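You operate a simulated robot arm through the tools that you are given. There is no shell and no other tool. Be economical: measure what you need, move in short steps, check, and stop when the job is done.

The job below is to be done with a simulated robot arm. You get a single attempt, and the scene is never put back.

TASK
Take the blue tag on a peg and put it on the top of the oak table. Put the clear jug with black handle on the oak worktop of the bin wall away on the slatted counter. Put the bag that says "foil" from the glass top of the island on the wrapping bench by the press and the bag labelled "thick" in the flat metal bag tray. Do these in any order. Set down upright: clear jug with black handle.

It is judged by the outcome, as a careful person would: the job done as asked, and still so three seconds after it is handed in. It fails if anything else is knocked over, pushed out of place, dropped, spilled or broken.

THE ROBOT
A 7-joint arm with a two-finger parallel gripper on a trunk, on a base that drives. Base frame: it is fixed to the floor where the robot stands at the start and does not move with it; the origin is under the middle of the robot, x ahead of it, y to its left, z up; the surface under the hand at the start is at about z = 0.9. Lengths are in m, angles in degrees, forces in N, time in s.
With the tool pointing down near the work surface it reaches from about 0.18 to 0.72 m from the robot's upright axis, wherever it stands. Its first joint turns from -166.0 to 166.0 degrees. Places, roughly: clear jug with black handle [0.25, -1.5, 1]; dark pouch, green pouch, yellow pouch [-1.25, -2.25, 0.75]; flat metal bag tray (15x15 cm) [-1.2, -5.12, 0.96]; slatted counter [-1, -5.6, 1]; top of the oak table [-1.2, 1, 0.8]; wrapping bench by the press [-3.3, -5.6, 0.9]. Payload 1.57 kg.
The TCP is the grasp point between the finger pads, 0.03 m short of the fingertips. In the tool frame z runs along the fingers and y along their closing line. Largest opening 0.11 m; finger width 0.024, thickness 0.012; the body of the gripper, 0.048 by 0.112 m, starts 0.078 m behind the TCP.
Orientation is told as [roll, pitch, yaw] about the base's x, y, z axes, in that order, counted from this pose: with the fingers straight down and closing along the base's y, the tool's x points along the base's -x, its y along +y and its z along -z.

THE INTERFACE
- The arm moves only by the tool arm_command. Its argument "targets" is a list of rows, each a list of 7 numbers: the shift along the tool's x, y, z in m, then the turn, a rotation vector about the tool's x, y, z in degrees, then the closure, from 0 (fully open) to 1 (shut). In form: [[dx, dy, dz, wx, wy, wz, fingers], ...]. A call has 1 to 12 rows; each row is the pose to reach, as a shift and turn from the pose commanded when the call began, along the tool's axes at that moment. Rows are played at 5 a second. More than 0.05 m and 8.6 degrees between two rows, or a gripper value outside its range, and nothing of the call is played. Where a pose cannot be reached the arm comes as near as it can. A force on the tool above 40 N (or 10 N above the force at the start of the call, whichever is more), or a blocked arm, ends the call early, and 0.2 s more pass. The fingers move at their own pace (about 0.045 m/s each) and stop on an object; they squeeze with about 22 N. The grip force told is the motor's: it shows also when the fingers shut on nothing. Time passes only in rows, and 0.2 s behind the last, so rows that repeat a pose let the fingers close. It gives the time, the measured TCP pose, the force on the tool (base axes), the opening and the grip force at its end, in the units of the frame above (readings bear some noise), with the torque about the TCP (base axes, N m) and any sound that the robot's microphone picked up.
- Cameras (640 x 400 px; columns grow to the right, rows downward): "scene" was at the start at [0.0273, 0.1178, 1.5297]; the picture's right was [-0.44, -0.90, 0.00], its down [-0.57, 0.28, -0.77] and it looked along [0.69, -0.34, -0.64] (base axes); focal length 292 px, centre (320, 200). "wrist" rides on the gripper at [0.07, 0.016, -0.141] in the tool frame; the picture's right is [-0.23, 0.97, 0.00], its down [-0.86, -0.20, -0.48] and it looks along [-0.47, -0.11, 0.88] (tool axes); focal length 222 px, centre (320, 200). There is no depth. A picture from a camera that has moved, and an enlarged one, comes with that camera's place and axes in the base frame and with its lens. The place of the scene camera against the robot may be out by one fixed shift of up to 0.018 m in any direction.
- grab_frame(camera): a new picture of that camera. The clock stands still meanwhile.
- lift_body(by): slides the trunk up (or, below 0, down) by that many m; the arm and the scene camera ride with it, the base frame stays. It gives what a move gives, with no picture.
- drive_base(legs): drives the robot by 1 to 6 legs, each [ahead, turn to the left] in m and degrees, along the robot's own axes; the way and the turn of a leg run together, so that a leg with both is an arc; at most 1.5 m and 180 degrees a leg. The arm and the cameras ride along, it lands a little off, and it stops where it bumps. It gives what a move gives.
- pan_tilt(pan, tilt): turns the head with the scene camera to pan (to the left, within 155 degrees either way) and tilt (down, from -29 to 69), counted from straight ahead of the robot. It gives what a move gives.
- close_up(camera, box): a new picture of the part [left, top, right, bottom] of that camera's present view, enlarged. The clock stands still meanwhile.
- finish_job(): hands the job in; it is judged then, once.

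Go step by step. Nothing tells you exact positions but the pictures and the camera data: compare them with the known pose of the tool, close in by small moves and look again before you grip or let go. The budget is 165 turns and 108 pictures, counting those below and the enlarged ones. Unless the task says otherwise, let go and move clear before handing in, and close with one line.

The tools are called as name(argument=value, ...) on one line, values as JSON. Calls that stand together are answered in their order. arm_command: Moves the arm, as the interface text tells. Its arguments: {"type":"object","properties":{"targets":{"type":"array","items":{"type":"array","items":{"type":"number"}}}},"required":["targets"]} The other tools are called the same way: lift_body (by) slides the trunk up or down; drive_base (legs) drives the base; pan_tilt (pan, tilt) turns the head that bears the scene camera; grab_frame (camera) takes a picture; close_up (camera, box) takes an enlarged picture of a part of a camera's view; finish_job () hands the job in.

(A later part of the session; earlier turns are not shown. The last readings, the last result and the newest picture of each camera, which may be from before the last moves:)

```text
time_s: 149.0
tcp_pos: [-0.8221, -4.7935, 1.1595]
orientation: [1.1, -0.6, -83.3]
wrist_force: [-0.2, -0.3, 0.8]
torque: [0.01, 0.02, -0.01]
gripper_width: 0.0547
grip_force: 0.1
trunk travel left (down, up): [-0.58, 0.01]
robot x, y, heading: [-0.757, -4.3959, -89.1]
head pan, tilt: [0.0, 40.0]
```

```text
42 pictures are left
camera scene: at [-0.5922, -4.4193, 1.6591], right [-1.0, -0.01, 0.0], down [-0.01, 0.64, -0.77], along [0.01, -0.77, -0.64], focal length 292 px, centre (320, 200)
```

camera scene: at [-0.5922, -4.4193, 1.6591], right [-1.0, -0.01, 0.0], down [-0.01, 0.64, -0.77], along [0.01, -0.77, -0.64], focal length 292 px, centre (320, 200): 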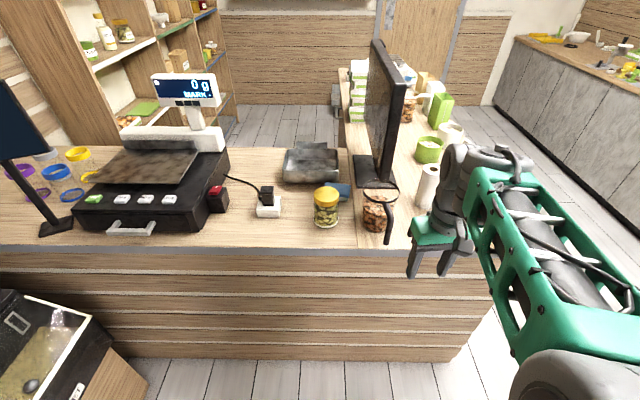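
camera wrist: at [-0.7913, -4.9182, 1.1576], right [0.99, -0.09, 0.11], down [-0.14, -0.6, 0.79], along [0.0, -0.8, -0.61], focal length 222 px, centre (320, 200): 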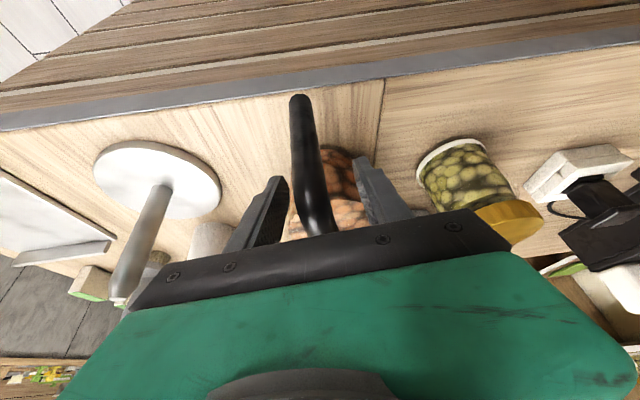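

The jug stands upright on the counter with everything in place. Next I'll look back at the island for the pouches.

pan_tilt(pan=-155, tilt=20)

grab_frame(camera="scene")

```text
time_s: 151.4
tcp_pos: [-0.8221, -4.7932, 1.1611]
orientation: [1.0, -0.6, -83.3]
wrist_force: [-0.8, 0.8, 0.3]
torque: [-0.01, 0.01, -0.01]
gripper_width: 0.055
grip_force: 0.1
trunk travel left (down, up): [-0.58, 0.01]
robot x, y, heading: [-0.7589, -4.394, -89.3]
head pan, tilt: [-154.7, 20.0]
```

```text
41 pictures are left
camera scene: at [-0.6337, -4.2504, 1.6906], right [0.9, 0.44, 0.0], down [0.15, -0.31, -0.94], along [-0.41, 0.85, -0.34], focal length 292 px, centre (320, 200)
```

scene: 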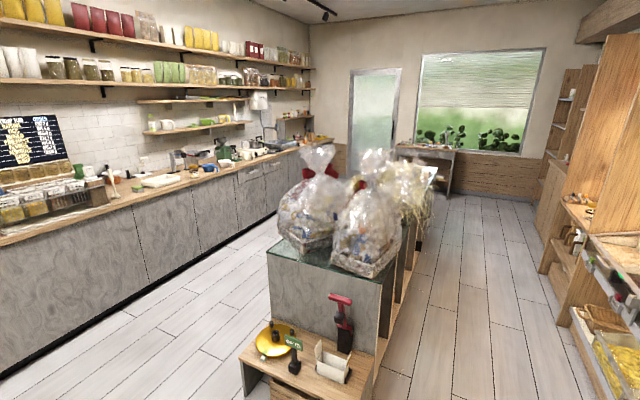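

The pouches must lie behind the gift bags at about (-1.25, -2.25), nearest from the east aisle. I'll drive there and look at the island before turning.

drive_base(legs=[[0, 163], [1.14, 0], [0, 16], [1.05, 0]])

pan_tilt(pan=90, tilt=45)

grab_frame(camera="scene")

```text
time_s: 169.9
tcp_pos: [-0.3389, -1.8267, 1.1599]
orientation: [1.0, -0.6, 97.0]
wrist_force: [-0.1, 0.2, -0.2]
torque: [0.0, 0.0, 0.02]
gripper_width: 0.0549
grip_force: 0.1
trunk travel left (down, up): [-0.58, 0.01]
robot x, y, heading: [-0.401, -2.2229, 90.4]
head pan, tilt: [-154.7, 20.0]
```

```text
time_s: 173.3
tcp_pos: [-0.3392, -1.828, 1.1606]
orientation: [1.2, -0.7, 97.1]
wrist_force: [-1.1, 0.3, -1.1]
torque: [0.0, -0.01, 0.01]
gripper_width: 0.0549
grip_force: 0.0
trunk travel left (down, up): [-0.58, 0.01]
robot x, y, heading: [-0.4046, -2.2225, 90.7]
head pan, tilt: [90.0, 45.0]
```

```text
40 pictures are left
camera scene: at [-0.6262, -2.2877, 1.6519], right [-0.01, 1.0, 0.0], down [0.71, 0.01, -0.71], along [-0.71, -0.01, -0.71], focal length 292 px, centre (320, 200)
```

scene: 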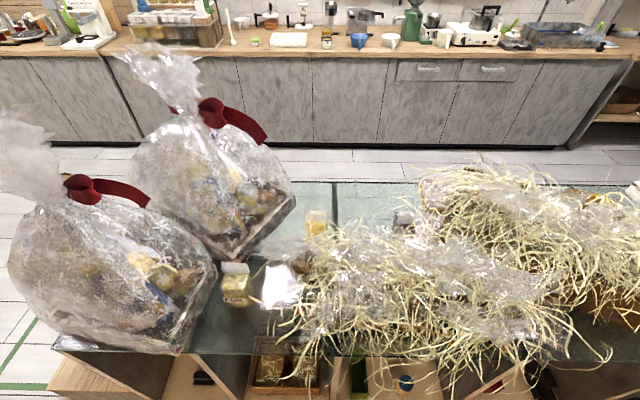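

close_up(camera="scene", box=[200, 180, 360, 330])

```text
2.67 times, centred on (280, 255) of scene
camera zoom: at [-0.6262, -2.2877, 1.6519], right [-0.01, 1.0, 0.0], down [0.71, 0.01, -0.71], along [-0.71, -0.01, -0.71], focal length 778 px, centre (427, 53)
```

zoom: 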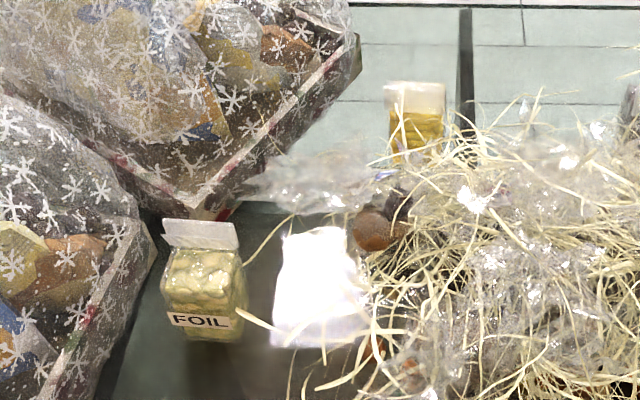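

FOIL is the green pouch at about (-1.06, -2.555), standing beside the gift bag; a yellow pouch is at about (-1.34, -2.32). I'll back up to y -2.5, turn to face the island and look again.

drive_base(legs=[[-0.28, 0], [0, 89]])

pan_tilt(pan=20, tilt=50)

grab_frame(camera="scene")

```text
time_s: 179.1
tcp_pos: [-0.7948, -2.4351, 1.1603]
orientation: [1.1, -0.8, -174.1]
wrist_force: [0.1, -0.6, -0.5]
torque: [0.0, 0.02, -0.02]
gripper_width: 0.0551
grip_force: 0.0
trunk travel left (down, up): [-0.58, 0.01]
robot x, y, heading: [-0.3964, -2.5081, 179.8]
head pan, tilt: [90.0, 45.0]
```

```text
time_s: 180.5
tcp_pos: [-0.795, -2.4358, 1.1593]
orientation: [1.0, -0.7, -174.1]
wrist_force: [0.4, -0.8, 0.6]
torque: [0.01, 0.02, 0.01]
gripper_width: 0.0551
grip_force: 0.0
trunk travel left (down, up): [-0.58, 0.01]
robot x, y, heading: [-0.3979, -2.5054, 180.0]
head pan, tilt: [20.0, 50.0]
```

```text
38 pictures are left
camera scene: at [-0.4009, -2.6867, 1.645], right [-0.34, 0.94, 0.0], down [0.72, 0.26, -0.64], along [-0.61, -0.22, -0.77], focal length 292 px, centre (320, 200)
```

scene: 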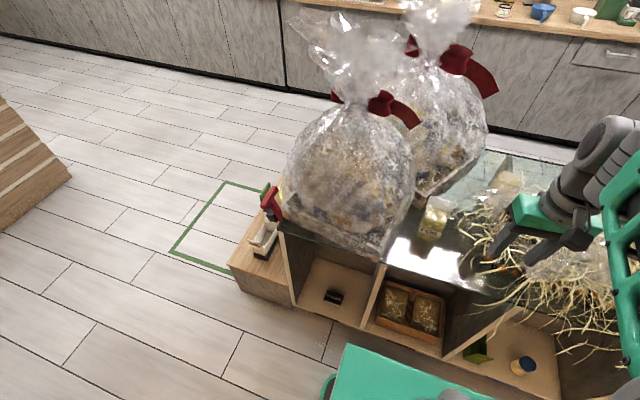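

Two views place the FOIL pouch near (-1.04, -2.53), perhaps higher than told. I'll turn the gripper so the fingers close along x and look with the wrist camera.

arm_command(targets=[[0, 0, 0, 0, 0, -8.4, 0.5], [0, 0, 0, 0, 0, -16.8, 0.5], [0, 0, 0, 0, 0, -25.2, 0.5], [0, 0, 0, 0, 0, -33.6, 0.5], [0, 0, 0, 0, 0, -42, 0.5], [0, 0, 0, 0, 0, -50.4, 0.5], [0, 0, 0, 0, 0, -58.8, 0.5], [0, 0, 0, 0, 0, -67.2, 0.5], [0, 0, 0, 0, 0, -75.6, 0.5], [0, 0, 0, 0, 0, -84, 0.5], [0, 0, 0, 0, 0, -84, 0.5]])

grab_frame(camera="wrist")

```text
time_s: 182.9
tcp_pos: [-0.7942, -2.4345, 1.1606]
orientation: [-0.6, -1.2, -90.0]
wrist_force: [0.8, 0.1, -1.2]
torque: [0.01, -0.02, -0.02]
gripper_width: 0.0549
grip_force: 0.0
trunk travel left (down, up): [-0.58, 0.01]
robot x, y, heading: [-0.3996, -2.5048, 179.7]
head pan, tilt: [20.0, 50.0]
```

```text
37 pictures are left
camera wrist: at [-0.7759, -2.3615, 1.3012], right [0.97, -0.23, 0.0], down [-0.2, -0.84, 0.5], along [-0.12, -0.48, -0.87], focal length 222 px, centre (320, 200)
```

wrist: 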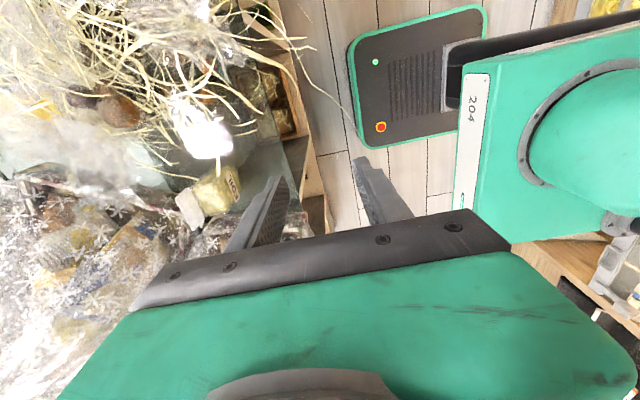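

The pouch stands upright at about (-1.05, -2.53), its flap near z 0.95. I'll move above it in part and check clearances.

arm_command(targets=[[-0.015, -0.04, 0, 0, 0, 0, 0.27], [-0.03, -0.08, 0, 0, 0, 0, 0.27], [-0.045, -0.12, 0, 0, 0, 0, 0.27], [-0.06, -0.16, 0, 0, 0, 0, 0.27], [-0.08, -0.2, 0, 0, 0, 0, 0.27], [-0.09, -0.24, 0.01, 0, 0, 0, 0.27], [-0.09, -0.25, 0.04, 0, 0, 0, 0.27], [-0.09, -0.25, 0.06, 0, 0, 0, 0.27], [-0.09, -0.25, 0.06, 0, 0, 0, 0.27]])

grab_frame(camera="wrist")

close_up(camera="scene", box=[340, 60, 580, 280])

```text
time_s: 184.9
tcp_pos: [-1.043, -2.5264, 1.1065]
orientation: [-0.6, -1.2, -90.1]
wrist_force: [0.5, 0.1, -0.8]
torque: [0.0, 0.0, 0.02]
gripper_width: 0.0804
grip_force: 0.1
trunk travel left (down, up): [-0.58, 0.01]
robot x, y, heading: [-0.3969, -2.5046, 179.6]
head pan, tilt: [20.0, 50.0]
```

```text
36 pictures are left
camera wrist: at [-1.0259, -2.4536, 1.2463], right [0.97, -0.23, 0.0], down [-0.2, -0.84, 0.5], along [-0.12, -0.48, -0.87], focal length 222 px, centre (320, 200)
```

wrist: 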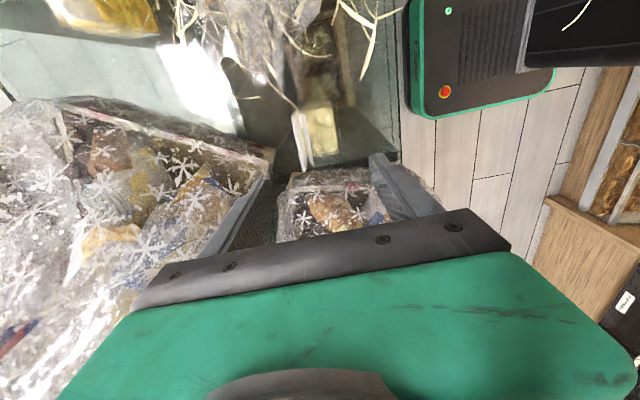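

```text
1.82 times, centred on (460, 170) of scene
camera zoom: at [-0.401, -2.6867, 1.645], right [-0.34, 0.94, 0.0], down [0.72, 0.26, -0.64], along [-0.61, -0.22, -0.77], focal length 531 px, centre (66, 254)
```

zoom: 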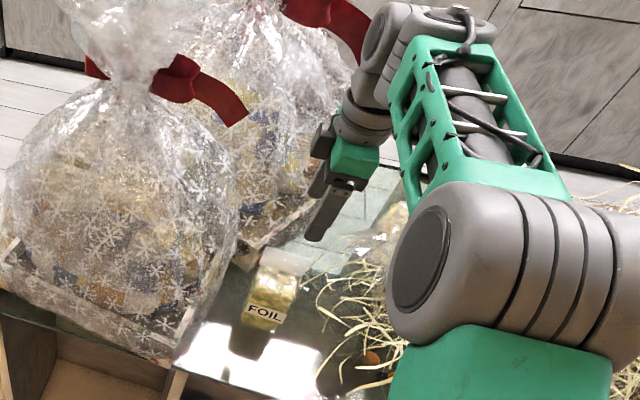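

The flap runs along y at about x -1.06, and the gift bags leave enough room. I'll lower towards it and check once more.

arm_command(targets=[[0.004, -0.007, 0.04, 0, 0, 0, 0.18], [0.004, -0.007, 0.08, 0, 0, 0, 0.18], [0.004, -0.007, 0.12, 0, 0, 0, 0.18], [0.004, -0.007, 0.14, 0, 0, 0, 0.18], [0.004, -0.007, 0.14, 0, 0, 0, 0.18]])

grab_frame(camera="wrist")

close_up(camera="scene", box=[360, 100, 520, 280])

```text
time_s: 186.1
tcp_pos: [-1.0537, -2.5291, 0.9627]
orientation: [-0.6, -1.2, -90.2]
wrist_force: [-0.4, -0.3, 0.3]
torque: [0.0, 0.01, -0.02]
gripper_width: 0.0901
grip_force: 0.2
trunk travel left (down, up): [-0.58, 0.01]
robot x, y, heading: [-0.3988, -2.5042, 179.7]
head pan, tilt: [20.0, 50.0]
```

```text
34 pictures are left
camera wrist: at [-1.0355, -2.4555, 1.1051], right [0.97, -0.23, 0.0], down [-0.2, -0.84, 0.5], along [-0.12, -0.48, -0.87], focal length 222 px, centre (320, 200)
```

wrist: 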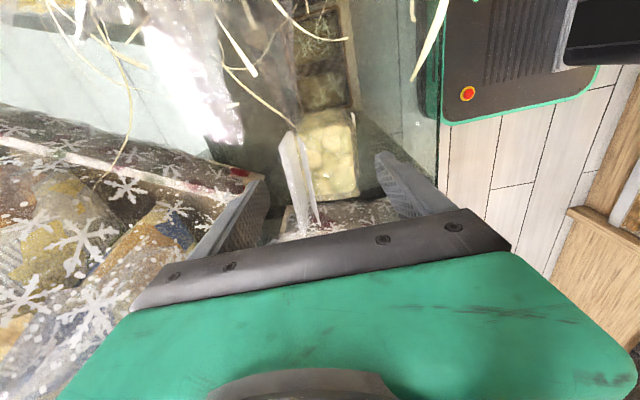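

```text
2.22 times, centred on (440, 190) of scene
camera zoom: at [-0.4009, -2.6867, 1.645], right [-0.34, 0.94, 0.0], down [0.72, 0.26, -0.64], along [-0.61, -0.22, -0.77], focal length 649 px, centre (53, 222)
```

zoom: 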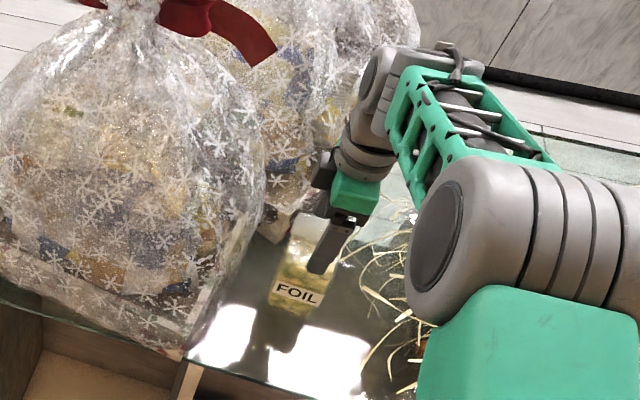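

The pouch is between the fingers. I'll centre by 6 mm, lower to z 0.90 and close gently.

arm_command(targets=[[0, 0.006, 0.0, 0, 0, 0, 0.18], [0, 0.006, 0.03, 0, 0, 0, 0.18], [0, 0.006, 0.06, 0, 0, 0, 0.18], [0, 0.006, 0.06, 0, 0, 0, 0.4], [0, 0.006, 0.06, 0, 0, 0, 0.6], [0, 0.006, 0.06, 0, 0, 0, 0.8], [0, 0.006, 0.06, 0, 0, 0, 1], [0, 0.006, 0.06, 0, 0, 0, 1], [0, 0.006, 0.06, 0, 0, 0, 1], [0, 0.006, 0.06, 0, 0, 0, 1]])

grab_frame(camera="wrist")

```text
time_s: 188.3
tcp_pos: [-1.0488, -2.5275, 0.9056]
orientation: [-0.6, -1.2, -90.1]
wrist_force: [0.6, -0.2, 0.5]
torque: [0.02, -0.05, 0.01]
gripper_width: 0.0577
grip_force: 22.5
trunk travel left (down, up): [-0.58, 0.01]
robot x, y, heading: [-0.3981, -2.5066, 179.7]
head pan, tilt: [20.0, 50.0]
```

```text
32 pictures are left
camera wrist: at [-1.0287, -2.4546, 1.047], right [0.97, -0.23, 0.0], down [-0.2, -0.84, 0.5], along [-0.12, -0.48, -0.87], focal length 222 px, centre (320, 200)
```

wrist: 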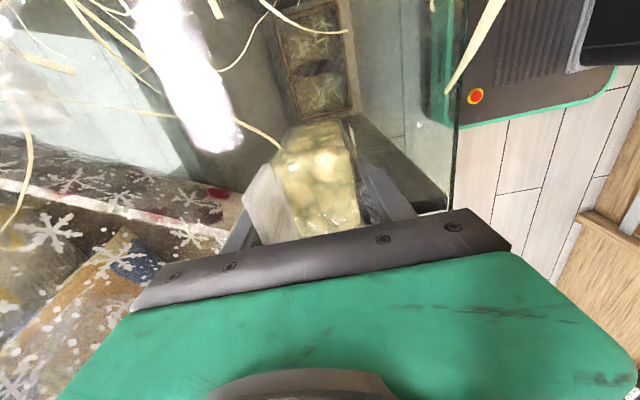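

Gripped on the body (0.058 m). I'll lift straight up.

arm_command(targets=[[0, 0, -0.02, 0, 0, 0, 1], [0, 0, -0.05, 0, 0, 0, 1], [0, 0, -0.09, 0, 0, 0, 1], [0, 0, -0.13, 0, 0, 0, 1], [0, 0, -0.17, 0, 0, 0, 1], [0, 0, -0.21, 0, 0, 0, 1], [0, 0, -0.25, 0, 0, 0, 1], [0, 0, -0.27, 0, 0, 0, 1]])

close_up(camera="scene", box=[280, 0, 640, 360])

```text
time_s: 190.1
tcp_pos: [-1.0438, -2.521, 1.1736]
orientation: [-0.5, -1.3, -90.1]
wrist_force: [-0.9, 0.1, -2.0]
torque: [0.04, 0.02, 0.01]
gripper_width: 0.0577
grip_force: 22.6
trunk travel left (down, up): [-0.58, 0.01]
robot x, y, heading: [-0.3959, -2.5054, 179.4]
head pan, tilt: [20.0, 50.0]
```

```text
1.11 times, centred on (460, 180) of scene
camera zoom: at [-0.4012, -2.6865, 1.6449], right [-0.34, 0.94, 0.0], down [0.72, 0.26, -0.64], along [-0.61, -0.22, -0.77], focal length 324 px, centre (164, 222)
```

zoom: 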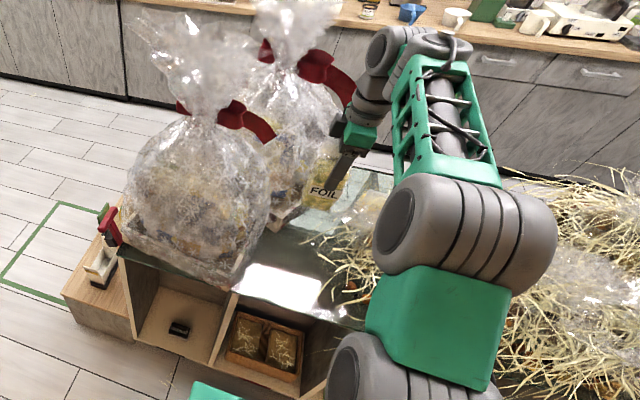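

FOIL is held securely. I'll draw the arm in, drive out of the aisle, and look towards the wrapping bench.

arm_command(targets=[[0.01, 0.04, 0, 0, 0, 0, 1], [0.02, 0.08, 0, 0, 0, 0, 1], [0.03, 0.12, 0, 0, 0, 0, 1], [0.04, 0.16, 0, 0, 0, 0, 1], [0.05, 0.2, 0, 0, 0, 0, 1], [0.06, 0.24, 0, 0, 0, 0, 1], [0.06, 0.24, 0, 0, 0, 0, 1]])

drive_base(legs=[[0, 90], [1.45, 0], [0, -60]])

pan_tilt(pan=5, tilt=15)

grab_frame(camera="scene")

```text
time_s: 191.7
tcp_pos: [-0.8045, -2.4609, 1.1713]
orientation: [-0.5, -1.2, -90.1]
wrist_force: [-0.8, -0.3, -1.3]
torque: [0.06, 0.0, -0.02]
gripper_width: 0.0576
grip_force: 22.4
trunk travel left (down, up): [-0.58, 0.01]
robot x, y, heading: [-0.3987, -2.5028, 179.6]
head pan, tilt: [20.0, 50.0]
```

```text
time_s: 205.3
tcp_pos: [-0.7068, -4.1391, 1.1695]
orientation: [-0.5, -1.3, -54.4]
wrist_force: [-0.3, -0.4, -2.2]
torque: [-0.03, -0.02, -0.02]
gripper_width: 0.0576
grip_force: 21.9
trunk travel left (down, up): [-0.58, 0.01]
robot x, y, heading: [-0.3509, -3.9377, -144.9]
head pan, tilt: [20.0, 50.0]
```

```text
time_s: 206.3
tcp_pos: [-0.7068, -4.1406, 1.1709]
orientation: [-0.4, -1.1, -54.5]
wrist_force: [1.0, -0.4, -2.1]
torque: [-0.02, 0.0, -0.02]
gripper_width: 0.0578
grip_force: 22.0
trunk travel left (down, up): [-0.58, 0.01]
robot x, y, heading: [-0.3491, -3.94, -144.7]
head pan, tilt: [5.0, 15.0]
```

```text
30 pictures are left
camera scene: at [-0.2727, -4.0907, 1.6986], right [-0.65, 0.76, 0.0], down [0.2, 0.17, -0.97], along [-0.74, -0.63, -0.26], focal length 292 px, centre (320, 200)
```

scene: 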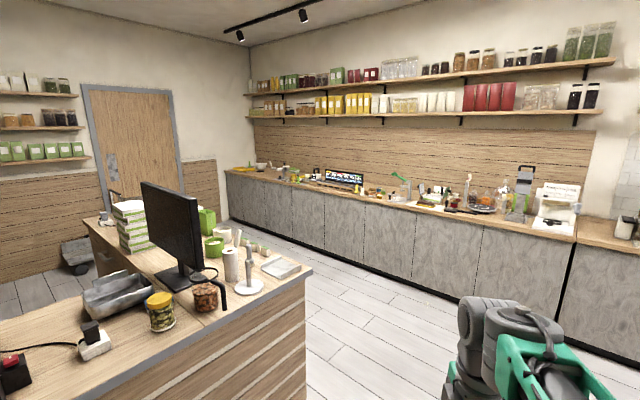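

The metal tray is on the near corner of the slatted counter, and the wrapping bench should be the grey counter around the far wall at about (-2.9, -5.4). I'll drive there.

drive_base(legs=[[0, -17.8], [1.36, 0], [0, 42.5], [1.09, 0], [0, -60]])

pan_tilt(pan=5, tilt=30)

grab_frame(camera="scene")

```text
time_s: 223.6
tcp_pos: [-2.6131, -5.164, 1.1704]
orientation: [-0.5, -1.2, -90.6]
wrist_force: [0.0, 0.3, -2.3]
torque: [-0.02, 0.0, 0.01]
gripper_width: 0.0576
grip_force: 22.4
trunk travel left (down, up): [-0.58, 0.01]
robot x, y, heading: [-2.2068, -5.2126, 179.3]
head pan, tilt: [5.0, 15.0]
```

```text
time_s: 224.4
tcp_pos: [-2.6131, -5.1645, 1.1705]
orientation: [-0.5, -1.2, -90.5]
wrist_force: [0.1, -0.1, -1.8]
torque: [0.02, 0.03, 0.01]
gripper_width: 0.0579
grip_force: 22.0
trunk travel left (down, up): [-0.58, 0.01]
robot x, y, heading: [-2.2051, -5.211, 179.3]
head pan, tilt: [5.0, 30.0]
```

```text
29 pictures are left
camera scene: at [-2.2284, -5.3745, 1.6746], right [-0.07, 1.0, 0.0], down [0.5, 0.04, -0.87], along [-0.86, -0.06, -0.5], focal length 292 px, centre (320, 200)
```

scene: 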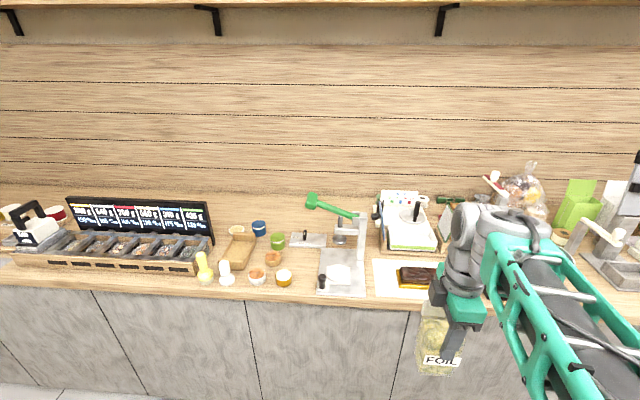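

The bench with the green-levered press is right ahead. I'll check free space on it with the wrist camera and a close-up.

grab_frame(camera="wrist")

close_up(camera="scene", box=[180, 170, 500, 330])

```text
28 pictures are left
camera wrist: at [-2.5942, -5.0918, 1.3115], right [0.97, -0.24, 0.0], down [-0.2, -0.84, 0.5], along [-0.12, -0.48, -0.87], focal length 222 px, centre (320, 200)
```

wrist: 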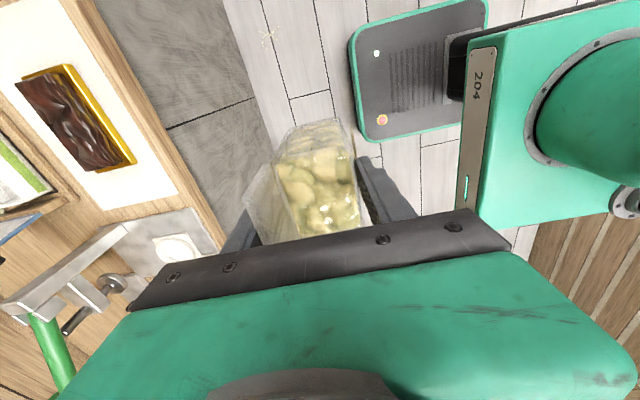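

```text
2.00 times, centred on (340, 250) of scene
camera zoom: at [-2.2284, -5.3745, 1.6746], right [-0.07, 1.0, 0.0], down [0.5, 0.04, -0.87], along [-0.86, -0.06, -0.5], focal length 584 px, centre (280, 100)
```

zoom: 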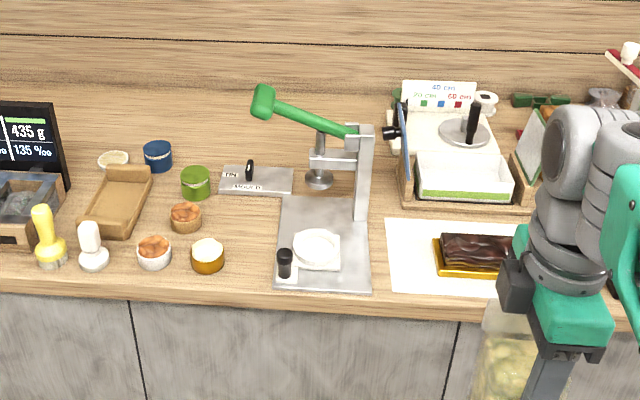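

There is a bare spot between the mustard cup and the press base, at about (-2.97, -5.48). I'll drive 0.15 m closer, turn the pouch sideways and bring it above that gap.

drive_base(legs=[[0.15, 0]])

arm_command(targets=[[-0.027, -0.015, 0, 0, 0, 8.2, 1], [-0.055, -0.03, 0, 0, 0, 16.4, 1], [-0.083, -0.045, 0, 0, 0, 24.6, 1], [-0.11, -0.06, 0, 0, 0, 32.8, 1], [-0.14, -0.075, 0, 0, 0, 41, 1], [-0.17, -0.09, 0, 0, 0, 49.2, 1], [-0.2, -0.105, 0, 0, 0, 57.4, 1], [-0.23, -0.12, 0, 0, 0, 65.6, 1], [-0.26, -0.135, 0, 0, 0, 73.8, 1], [-0.29, -0.15, 0, 0, 0, 82, 1], [-0.315, -0.165, 0, 0, 0, 89.5, 1], [-0.315, -0.165, 0, 0, 0, 89.5, 1]])

grab_frame(camera="wrist")

close_up(camera="scene", box=[180, 150, 500, 350])

```text
time_s: 225.8
tcp_pos: [-2.7666, -5.1631, 1.1704]
orientation: [-0.4, -1.2, -90.4]
wrist_force: [-0.9, -0.5, -1.9]
torque: [-0.02, -0.02, 0.0]
gripper_width: 0.0578
grip_force: 22.1
trunk travel left (down, up): [-0.58, 0.01]
robot x, y, heading: [-2.3598, -5.2103, 179.3]
head pan, tilt: [5.0, 30.0]
```

```text
time_s: 228.4
tcp_pos: [-2.9333, -5.4771, 1.1779]
orientation: [1.2, -0.5, 179.9]
wrist_force: [0.6, 0.1, -2.0]
torque: [0.01, -0.04, 0.02]
gripper_width: 0.0581
grip_force: 22.1
trunk travel left (down, up): [-0.58, 0.01]
robot x, y, heading: [-2.3589, -5.2108, 179.2]
head pan, tilt: [5.0, 30.0]
```

```text
26 pictures are left
camera wrist: at [-2.8613, -5.4903, 1.3203], right [-0.23, -0.97, 0.02], down [-0.85, 0.21, 0.48], along [-0.47, 0.09, -0.88], focal length 222 px, centre (320, 200)
```

wrist: 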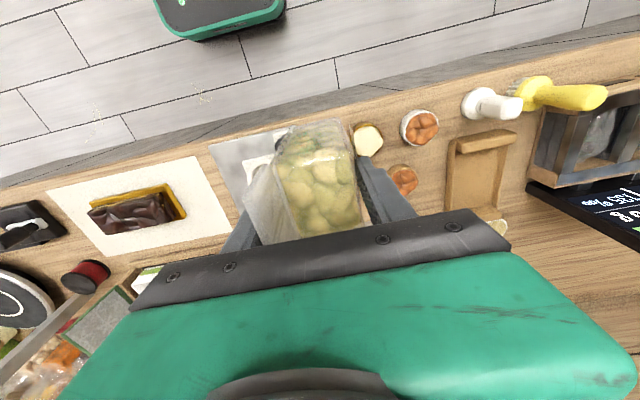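

```text
2.00 times, centred on (340, 250) of scene
camera zoom: at [-2.3805, -5.3727, 1.6745], right [-0.08, 1.0, 0.0], down [0.5, 0.04, -0.87], along [-0.86, -0.07, -0.5], focal length 584 px, centre (280, 100)
```

zoom: 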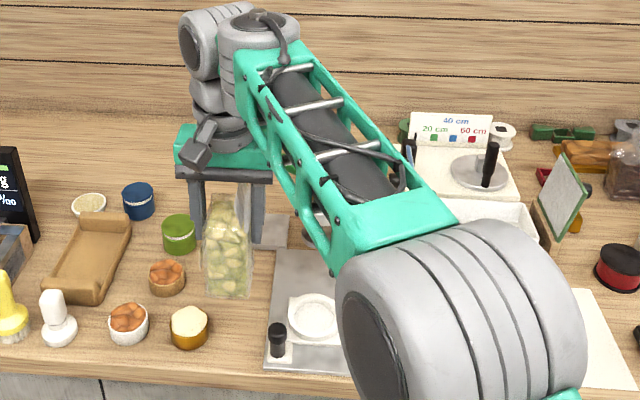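

The gap runs from y -5.43 to -5.53. I'll move the pouch to (-2.972, -5.483) and lower most of the way, keeping clear of the lever behind.

arm_command(targets=[[-0.02, 0.003, 0.0, 0, 0, 0, 1], [-0.039, 0.006, 0.02, 0, 0, 0, 1], [-0.039, 0.006, 0.05, 0, 0, 0, 1], [-0.039, 0.006, 0.08, 0, 0, 0, 1], [-0.039, 0.006, 0.105, 0, 0, 0, 1], [-0.039, 0.006, 0.105, 0, 0, 0, 1]])

grab_frame(camera="wrist")

close_up(camera="scene", box=[220, 180, 380, 300])

```text
time_s: 229.8
tcp_pos: [-2.9738, -5.483, 1.0742]
orientation: [1.2, -0.6, -179.9]
wrist_force: [0.6, -0.4, -1.3]
torque: [0.02, -0.01, 0.01]
gripper_width: 0.0579
grip_force: 22.1
trunk travel left (down, up): [-0.58, 0.01]
robot x, y, heading: [-2.3573, -5.211, 179.2]
head pan, tilt: [5.0, 30.0]
```

```text
24 pictures are left
camera wrist: at [-2.9021, -5.4962, 1.2158], right [-0.23, -0.97, 0.02], down [-0.85, 0.21, 0.48], along [-0.47, 0.09, -0.88], focal length 222 px, centre (320, 200)
```

wrist: 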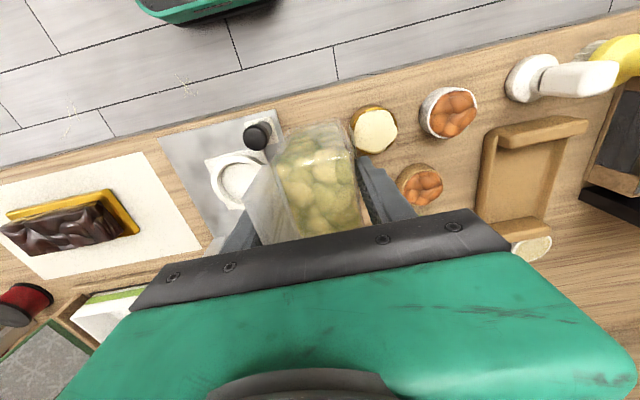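

```text
3.33 times, centred on (300, 240) of scene
camera zoom: at [-2.3805, -5.3727, 1.6745], right [-0.08, 1.0, 0.0], down [0.5, 0.04, -0.87], along [-0.86, -0.07, -0.5], focal length 973 px, centre (387, 67)
```

zoom: 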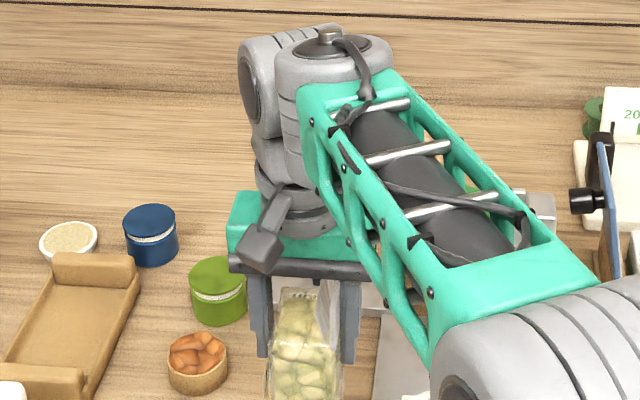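

The pouch fits the gap with about 1 cm on each side and 2.5 cm from the edge. I'll lower slowly to contact.

arm_command(targets=[[0, 0, 0.01, 0, 0, 0, 1], [0, 0, 0.02, 0, 0, 0, 1], [0, 0, 0.028, 0, 0, 0, 1]])

arm_command(targets=[[0, 0, 0.005, 0, 0, 0, 1], [0, 0, 0.009, 0, 0, 0, 1]])

arm_command(targets=[[0, 0, 0.004, 0, 0, 0, 1], [0, 0, 0.007, 0, 0, 0, 1]])

```text
time_s: 230.6
tcp_pos: [-2.9723, -5.485, 1.0468]
orientation: [1.3, -0.7, -179.9]
wrist_force: [0.3, 0.0, -2.0]
torque: [0.04, -0.02, 0.0]
gripper_width: 0.0578
grip_force: 21.9
trunk travel left (down, up): [-0.58, 0.01]
robot x, y, heading: [-2.3564, -5.211, 179.1]
head pan, tilt: [5.0, 30.0]
```

```text
time_s: 231.2
tcp_pos: [-2.9727, -5.486, 1.0377]
orientation: [1.2, -0.5, -179.9]
wrist_force: [0.2, -0.3, -2.4]
torque: [-0.01, -0.01, 0.01]
gripper_width: 0.0578
grip_force: 22.5
trunk travel left (down, up): [-0.58, 0.01]
robot x, y, heading: [-2.3596, -5.2126, 179.1]
head pan, tilt: [5.0, 30.0]
```

```text
time_s: 231.8
tcp_pos: [-2.9752, -5.4866, 1.0306]
orientation: [1.2, -0.6, -179.9]
wrist_force: [0.3, 0.4, -2.9]
torque: [0.02, 0.02, -0.05]
gripper_width: 0.0577
grip_force: 21.9
trunk travel left (down, up): [-0.58, 0.01]
robot x, y, heading: [-2.3598, -5.2094, 179.4]
head pan, tilt: [5.0, 30.0]
```

No contact yet; I'll keep lowering in small steps, correcting the slight sideways drift.

arm_command(targets=[[0, -0.002, 0.004, 0, 0, 0, 1], [0, -0.002, 0.007, 0, 0, 0, 1]])

arm_command(targets=[[0, 0, 0.004, 0, 0, 0, 1], [0, 0, 0.006, 0, 0, 0, 1]])

grab_frame(camera="wrist")

```text
time_s: 232.4
tcp_pos: [-2.9738, -5.4843, 1.0216]
orientation: [1.2, -0.5, -179.9]
wrist_force: [0.0, -0.7, -1.6]
torque: [-0.01, -0.03, -0.01]
gripper_width: 0.0578
grip_force: 21.6
trunk travel left (down, up): [-0.58, 0.01]
robot x, y, heading: [-2.3571, -5.2099, 179.6]
head pan, tilt: [5.0, 30.0]
```

```text
time_s: 233.0
tcp_pos: [-2.9736, -5.4852, 1.0167]
orientation: [1.2, -0.6, -180.0]
wrist_force: [0.7, -0.5, -1.0]
torque: [0.03, -0.01, 0.04]
gripper_width: 0.0578
grip_force: 21.5
trunk travel left (down, up): [-0.58, 0.01]
robot x, y, heading: [-2.3563, -5.2092, 179.3]
head pan, tilt: [5.0, 30.0]
```

```text
22 pictures are left
camera wrist: at [-2.902, -5.4979, 1.1585], right [-0.23, -0.97, 0.02], down [-0.85, 0.21, 0.48], along [-0.47, 0.09, -0.88], focal length 222 px, centre (320, 200)
```

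wrist: 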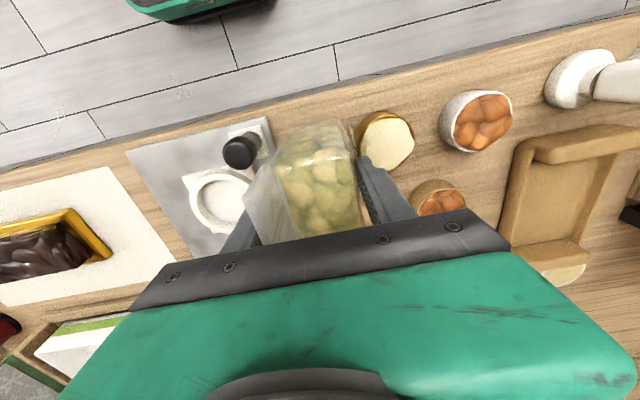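

Still above the surface; a few more millimetres.

arm_command(targets=[[0, 0, 0.004, 0, 0, 0, 1], [0, 0, 0.007, 0, 0, 0, 1]])

arm_command(targets=[[0, 0, 0.003, 0, 0, 0, 1], [0, 0, 0.006, 0, 0, 0, 1]])

close_up(camera="scene", box=[220, 200, 364, 320])

```text
time_s: 233.6
tcp_pos: [-2.9734, -5.4853, 1.0112]
orientation: [1.1, -0.7, -179.9]
wrist_force: [-0.2, -0.8, -1.8]
torque: [-0.01, -0.02, 0.02]
gripper_width: 0.0576
grip_force: 21.8
trunk travel left (down, up): [-0.58, 0.01]
robot x, y, heading: [-2.3571, -5.2119, 179.1]
head pan, tilt: [5.0, 30.0]
```

```text
time_s: 234.2
tcp_pos: [-2.9758, -5.485, 1.0066]
orientation: [1.2, -0.7, -179.9]
wrist_force: [2.7, 0.1, 7.7]
torque: [0.27, 0.04, -0.07]
gripper_width: 0.0576
grip_force: 22.0
trunk travel left (down, up): [-0.58, 0.01]
robot x, y, heading: [-2.3539, -5.2127, 179.6]
head pan, tilt: [5.0, 30.0]
```

```text
3.33 times, centred on (292, 260) of scene
camera zoom: at [-2.3794, -5.3724, 1.6747], right [-0.08, 1.0, 0.0], down [0.5, 0.04, -0.87], along [-0.86, -0.07, -0.5], focal length 973 px, centre (413, 0)
```

zoom: 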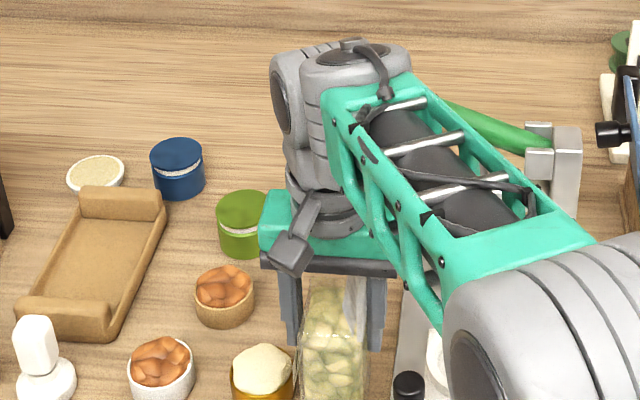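

Contact felt on the +y bottom edge. I'll press 3 mm more to see if it seats flat.

arm_command(targets=[[0, 0, 0.002, 0, 0, 0, 1], [0, 0, 0.003, 0, 0, 0, 1]])

close_up(camera="wrist", box=[220, 80, 420, 220])

```text
time_s: 234.8
tcp_pos: [-2.9743, -5.4839, 1.0021]
orientation: [1.3, -0.8, -180.0]
wrist_force: [-1.1, 0.5, 15.4]
torque: [0.46, 0.03, 0.0]
gripper_width: 0.0578
grip_force: 21.5
trunk travel left (down, up): [-0.58, 0.01]
robot x, y, heading: [-2.3568, -5.2121, 179.6]
head pan, tilt: [5.0, 30.0]
```

```text
2.86 times, centred on (320, 150) of wrist
camera zoom: at [-2.9018, -5.498, 1.1449], right [-0.23, -0.97, 0.02], down [-0.85, 0.21, 0.48], along [-0.48, 0.09, -0.87], focal length 635 px, centre (320, 343)
```

zoom: 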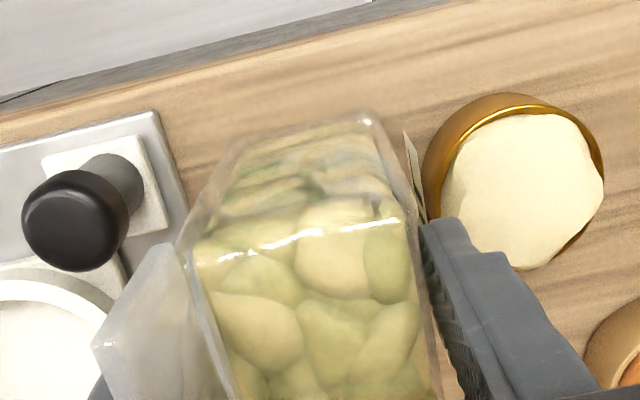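

The pouch is clear of the press plate and resting on oak. I'll ease off and open just enough to free it without touching the cup.

arm_command(targets=[[0, 0, -0.004, 0, 0, 0, 1], [0, 0, -0.004, 0, 0, 0, 0.45], [0, 0, -0.004, 0, 0, 0, 0.4], [0, 0, -0.004, 0, 0, 0, 0.37], [0, 0, -0.004, 0, 0, 0, 0.37]])

close_up(camera="wrist", box=[220, 80, 420, 220])

```text
time_s: 236.0
tcp_pos: [-2.9754, -5.4857, 1.0052]
orientation: [1.2, -0.5, -179.9]
wrist_force: [0.2, -0.3, -0.3]
torque: [0.02, 0.02, -0.01]
gripper_width: 0.0693
grip_force: 0.0
trunk travel left (down, up): [-0.58, 0.01]
robot x, y, heading: [-2.3611, -5.2099, 179.3]
head pan, tilt: [5.0, 30.0]
```

```text
2.86 times, centred on (320, 150) of wrist
camera zoom: at [-2.9029, -5.4981, 1.1476], right [-0.23, -0.97, 0.02], down [-0.85, 0.21, 0.48], along [-0.47, 0.09, -0.88], focal length 635 px, centre (320, 343)
```

zoom: 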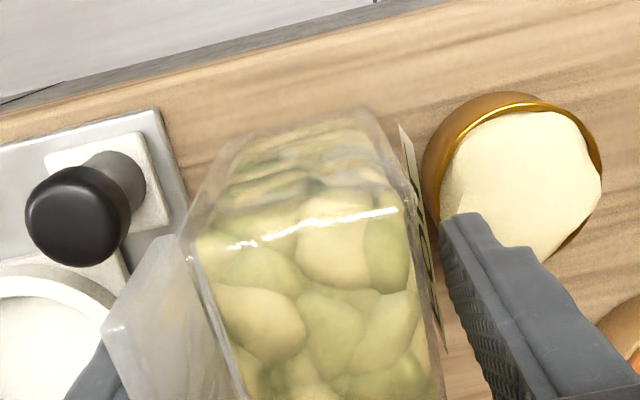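

Released; the pouch settled and the cup is untouched. I'll rise straight up and check.

arm_command(targets=[[0, 0, -0.03, 0, 0, 0, 0.37], [0, 0, -0.07, 0, 0, 0, 0.37], [0, 0, -0.11, 0, 0, 0, 0.37], [0, 0, -0.15, 0, 0, 0, 0.37], [0.04, 0, -0.17, 0, 0, 0, 0.37], [0.08, -0.02, -0.18, 0, 0, 0, 0.37], [0.12, -0.04, -0.18, 0, 0, 0, 0.37], [0.16, -0.06, -0.18, 0, 0, 0, 0.37], [0.19, -0.09, -0.18, 0, 0, 0, 0.37], [0.21, -0.13, -0.18, 0, 0, 0, 0.37], [0.21, -0.17, -0.18, 0, 0, 0, 0.37], [0.21, -0.21, -0.18, 0, 0, 0, 0.37]])

grab_frame(camera="scene")

```text
time_s: 238.6
tcp_pos: [-2.7633, -5.2694, 1.1813]
orientation: [1.3, -0.5, -179.8]
wrist_force: [0.6, -0.2, -0.1]
torque: [0.03, 0.02, 0.05]
gripper_width: 0.0693
grip_force: 0.2
trunk travel left (down, up): [-0.58, 0.01]
robot x, y, heading: [-2.3558, -5.2126, 179.7]
head pan, tilt: [5.0, 30.0]
```

```text
18 pictures are left
camera scene: at [-2.3804, -5.3722, 1.6745], right [-0.07, 1.0, 0.0], down [0.5, 0.04, -0.87], along [-0.86, -0.07, -0.5], focal length 292 px, centre (320, 200)
```

scene: 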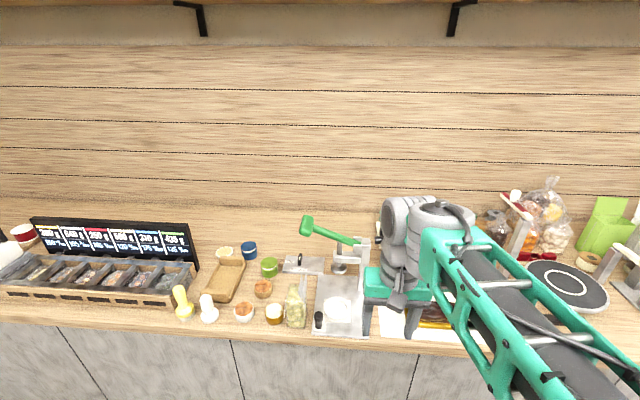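

FOIL stands on the bench by the press with its neighbours untouched. Now I'll drive to the island's west side for the "thick" pouch.

drive_base(legs=[[-0.12, 0], [0, -90], [1.45, 0], [1.45, 0], [0, -90]])

pan_tilt(pan=5, tilt=40)

grab_frame(camera="scene")

```text
time_s: 261.0
tcp_pos: [-1.7028, -2.3008, 1.1803]
orientation: [1.2, -0.5, -1.5]
wrist_force: [0.4, -0.2, -0.2]
torque: [0.01, 0.02, 0.0]
gripper_width: 0.0691
grip_force: 0.1
trunk travel left (down, up): [-0.58, 0.01]
robot x, y, heading: [-2.1072, -2.3516, -2.1]
head pan, tilt: [5.0, 30.0]
```

```text
time_s: 261.7
tcp_pos: [-1.7039, -2.3019, 1.1809]
orientation: [1.2, -0.5, -1.6]
wrist_force: [-0.1, 0.1, 0.2]
torque: [-0.04, -0.02, 0.03]
gripper_width: 0.0691
grip_force: 0.1
trunk travel left (down, up): [-0.58, 0.01]
robot x, y, heading: [-2.1077, -2.3486, -2.4]
head pan, tilt: [5.0, 40.0]
```

```text
17 pictures are left
camera scene: at [-2.0672, -2.1893, 1.6592], right [0.05, -1.0, 0.0], down [-0.64, -0.03, -0.77], along [0.77, 0.04, -0.64], focal length 292 px, centre (320, 200)
```

scene: 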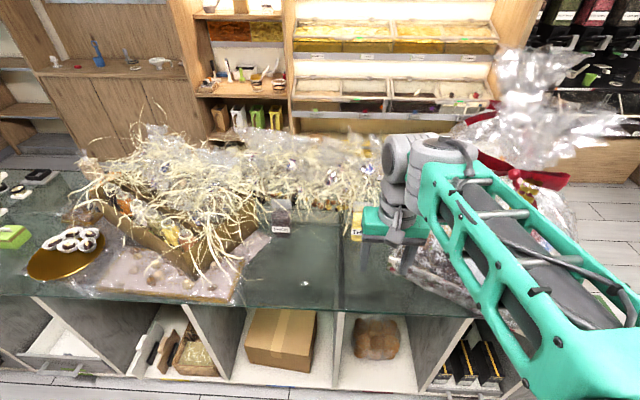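

I see the dark pouch at (282, 220) and the yellow one at (357, 225), both with labels facing this way. I'll read them.

close_up(camera="scene", box=[260, 185, 388, 265])

```text
5.00 times, centred on (324, 225) of scene
camera zoom: at [-2.0672, -2.1893, 1.6592], right [0.05, -1.0, 0.0], down [-0.64, -0.03, -0.77], along [0.77, 0.04, -0.64], focal length 1459 px, centre (300, 75)
```

zoom: 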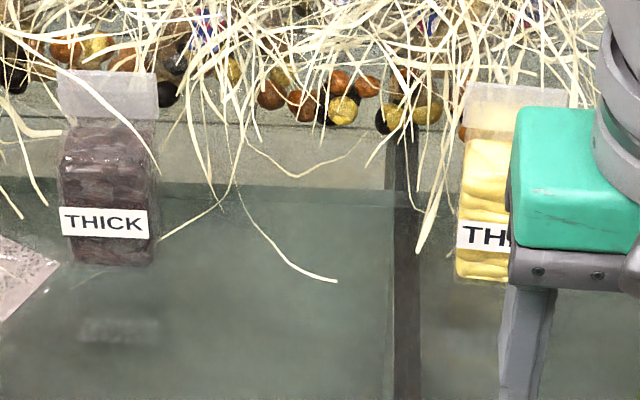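

The dark pouch says THICK and stands at about (-1.25, -1.99). I'll shift sideways and closer so that it's within reach.

drive_base(legs=[[0, 92], [0.27, 0], [0, -90], [0.18, 0]])

```text
time_s: 272.6
tcp_pos: [-1.5293, -2.0058, 1.1799]
orientation: [1.2, -0.6, 0.9]
wrist_force: [1.0, -1.1, -0.1]
torque: [-0.01, 0.04, 0.0]
gripper_width: 0.0695
grip_force: 0.0
trunk travel left (down, up): [-0.58, 0.01]
robot x, y, heading: [-1.9325, -2.0791, 0.3]
head pan, tilt: [5.0, 40.0]
```

In place. I'll bring the open gripper near the pouch and look with the wrist camera.

arm_command(targets=[[-0.04, 0.005, 0.0, 0, 0, 0, 0], [-0.08, 0.01, 0.0, 0, 0, 0, 0], [-0.12, 0.012, 0.0, 0, 0, 0, 0], [-0.16, 0.012, 0.02, 0, 0, 0, 0], [-0.19, 0.012, 0.05, 0, 0, 0, 0], [-0.19, 0.012, 0.05, 0, 0, 0, 0]])

grab_frame(camera="wrist")

```text
time_s: 274.0
tcp_pos: [-1.3406, -1.9926, 1.132]
orientation: [1.2, -0.6, 1.0]
wrist_force: [0.1, 0.3, 0.6]
torque: [0.0, 0.02, 0.03]
gripper_width: 0.11
grip_force: 0.1
trunk travel left (down, up): [-0.58, 0.01]
robot x, y, heading: [-1.9362, -2.0722, 0.3]
head pan, tilt: [5.0, 40.0]
```

```text
15 pictures are left
camera wrist: at [-1.411, -1.9796, 1.2749], right [0.21, 0.98, 0.02], down [0.85, -0.19, 0.48], along [0.48, -0.08, -0.88], focal length 222 px, centre (320, 200)
```

wrist: 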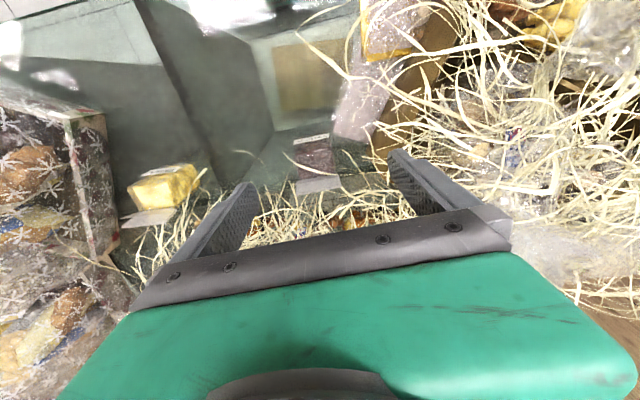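

The THICK pouch is at about (-1.285, -2.006). I'll line up over it, closing along y, lower partway and check.

arm_command(targets=[[-0.03, -0.01, 0.0, 0, 0, 0, 0], [-0.054, -0.015, 0.02, 0, 0, 0, 0], [-0.054, -0.016, 0.06, 0, 0, 0, 0], [-0.053, -0.016, 0.1, 0, 0, 0, 0], [-0.053, -0.017, 0.14, 0, 0, 0, 0], [-0.053, -0.017, 0.14, 0, 0, 0, 0]])

grab_frame(camera="wrist")

```text
time_s: 275.4
tcp_pos: [-1.2852, -2.0066, 0.9924]
orientation: [1.2, -0.6, 1.0]
wrist_force: [-0.6, -0.4, -0.1]
torque: [0.0, 0.01, -0.02]
gripper_width: 0.1101
grip_force: 0.1
trunk travel left (down, up): [-0.58, 0.01]
robot x, y, heading: [-1.9336, -2.0762, 0.5]
head pan, tilt: [5.0, 40.0]
```

```text
14 pictures are left
camera wrist: at [-1.3549, -1.9936, 1.1347], right [0.21, 0.98, 0.02], down [0.85, -0.19, 0.48], along [0.48, -0.08, -0.88], focal length 222 px, centre (320, 200)
```

wrist: 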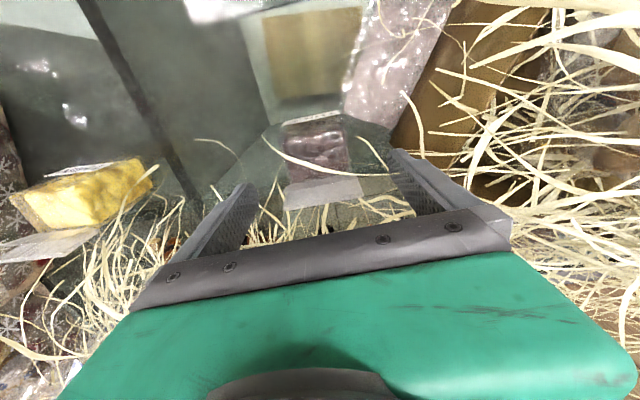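

Well centred. I'll lower to z 0.90 and close.

arm_command(targets=[[0, -0.001, 0.04, 0, 0, 0, 0], [0, -0.002, 0.075, 0, 0, 0, 0], [0, -0.002, 0.095, 0, 0, 0, 0], [0, -0.002, 0.095, 0, 0, 0, 0.15], [0, -0.002, 0.095, 0, 0, 0, 0.3], [0, -0.002, 0.095, 0, 0, 0, 0.6], [0, -0.002, 0.095, 0, 0, 0, 1], [0, -0.002, 0.095, 0, 0, 0, 1], [0, -0.002, 0.095, 0, 0, 0, 1]])

grab_frame(camera="wrist")

```text
time_s: 277.4
tcp_pos: [-1.2864, -2.0038, 0.8979]
orientation: [1.2, -0.5, 1.0]
wrist_force: [-0.1, -0.8, 0.5]
torque: [-0.08, -0.05, 0.02]
gripper_width: 0.0739
grip_force: 21.9
trunk travel left (down, up): [-0.58, 0.01]
robot x, y, heading: [-1.9308, -2.075, 0.4]
head pan, tilt: [5.0, 40.0]
```

```text
13 pictures are left
camera wrist: at [-1.3563, -1.9915, 1.04], right [0.21, 0.98, 0.02], down [0.85, -0.19, 0.48], along [0.48, -0.08, -0.88], focal length 222 px, centre (320, 200)
```

wrist: 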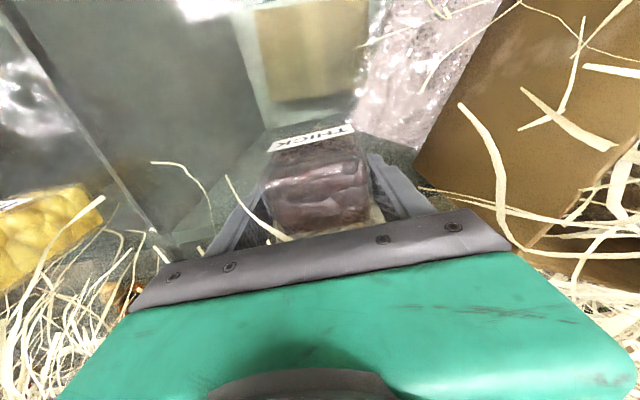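

THICK is gripped (0.074 m). I'll lift it straight up and draw it in.

arm_command(targets=[[0, 0, -0.02, 0, 0, 0, 1], [0, 0, -0.06, 0, 0, 0, 1], [0, 0, -0.1, 0, 0, 0, 1], [0, 0, -0.14, 0, 0, 0, 1], [0, 0, -0.18, 0, 0, 0, 1], [0, 0, -0.22, 0, 0, 0, 1], [0, 0, -0.26, 0, 0, 0, 1], [0.04, 0, -0.28, 0, 0, 0, 1], [0.08, 0, -0.28, 0, 0, 0, 1], [0.12, 0, -0.28, 0, 0, 0, 1], [0.16, 0, -0.28, 0, 0, 0, 1], [0.2, 0, -0.28, 0, 0, 0, 1]])

grab_frame(camera="scene")

```text
time_s: 280.0
tcp_pos: [-1.4858, -2.017, 1.1758]
orientation: [1.2, -0.5, 0.9]
wrist_force: [-0.5, -0.9, -2.4]
torque: [-0.01, 0.02, 0.03]
gripper_width: 0.0738
grip_force: 21.9
trunk travel left (down, up): [-0.58, 0.01]
robot x, y, heading: [-1.9326, -2.0745, 0.3]
head pan, tilt: [5.0, 40.0]
```

```text
12 pictures are left
camera scene: at [-1.8995, -1.912, 1.6592], right [0.09, -1.0, 0.0], down [-0.64, -0.06, -0.77], along [0.76, 0.07, -0.64], focal length 292 px, centre (320, 200)
```

scene: 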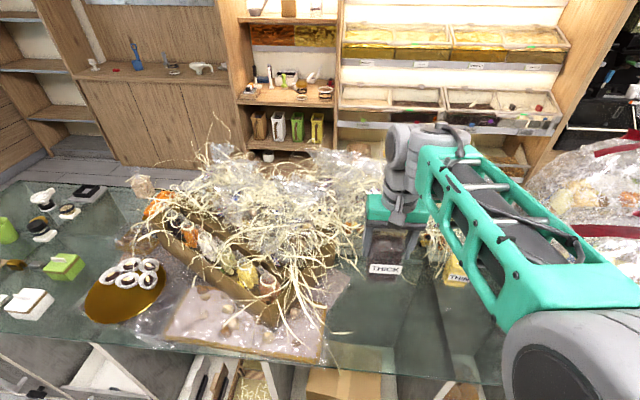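

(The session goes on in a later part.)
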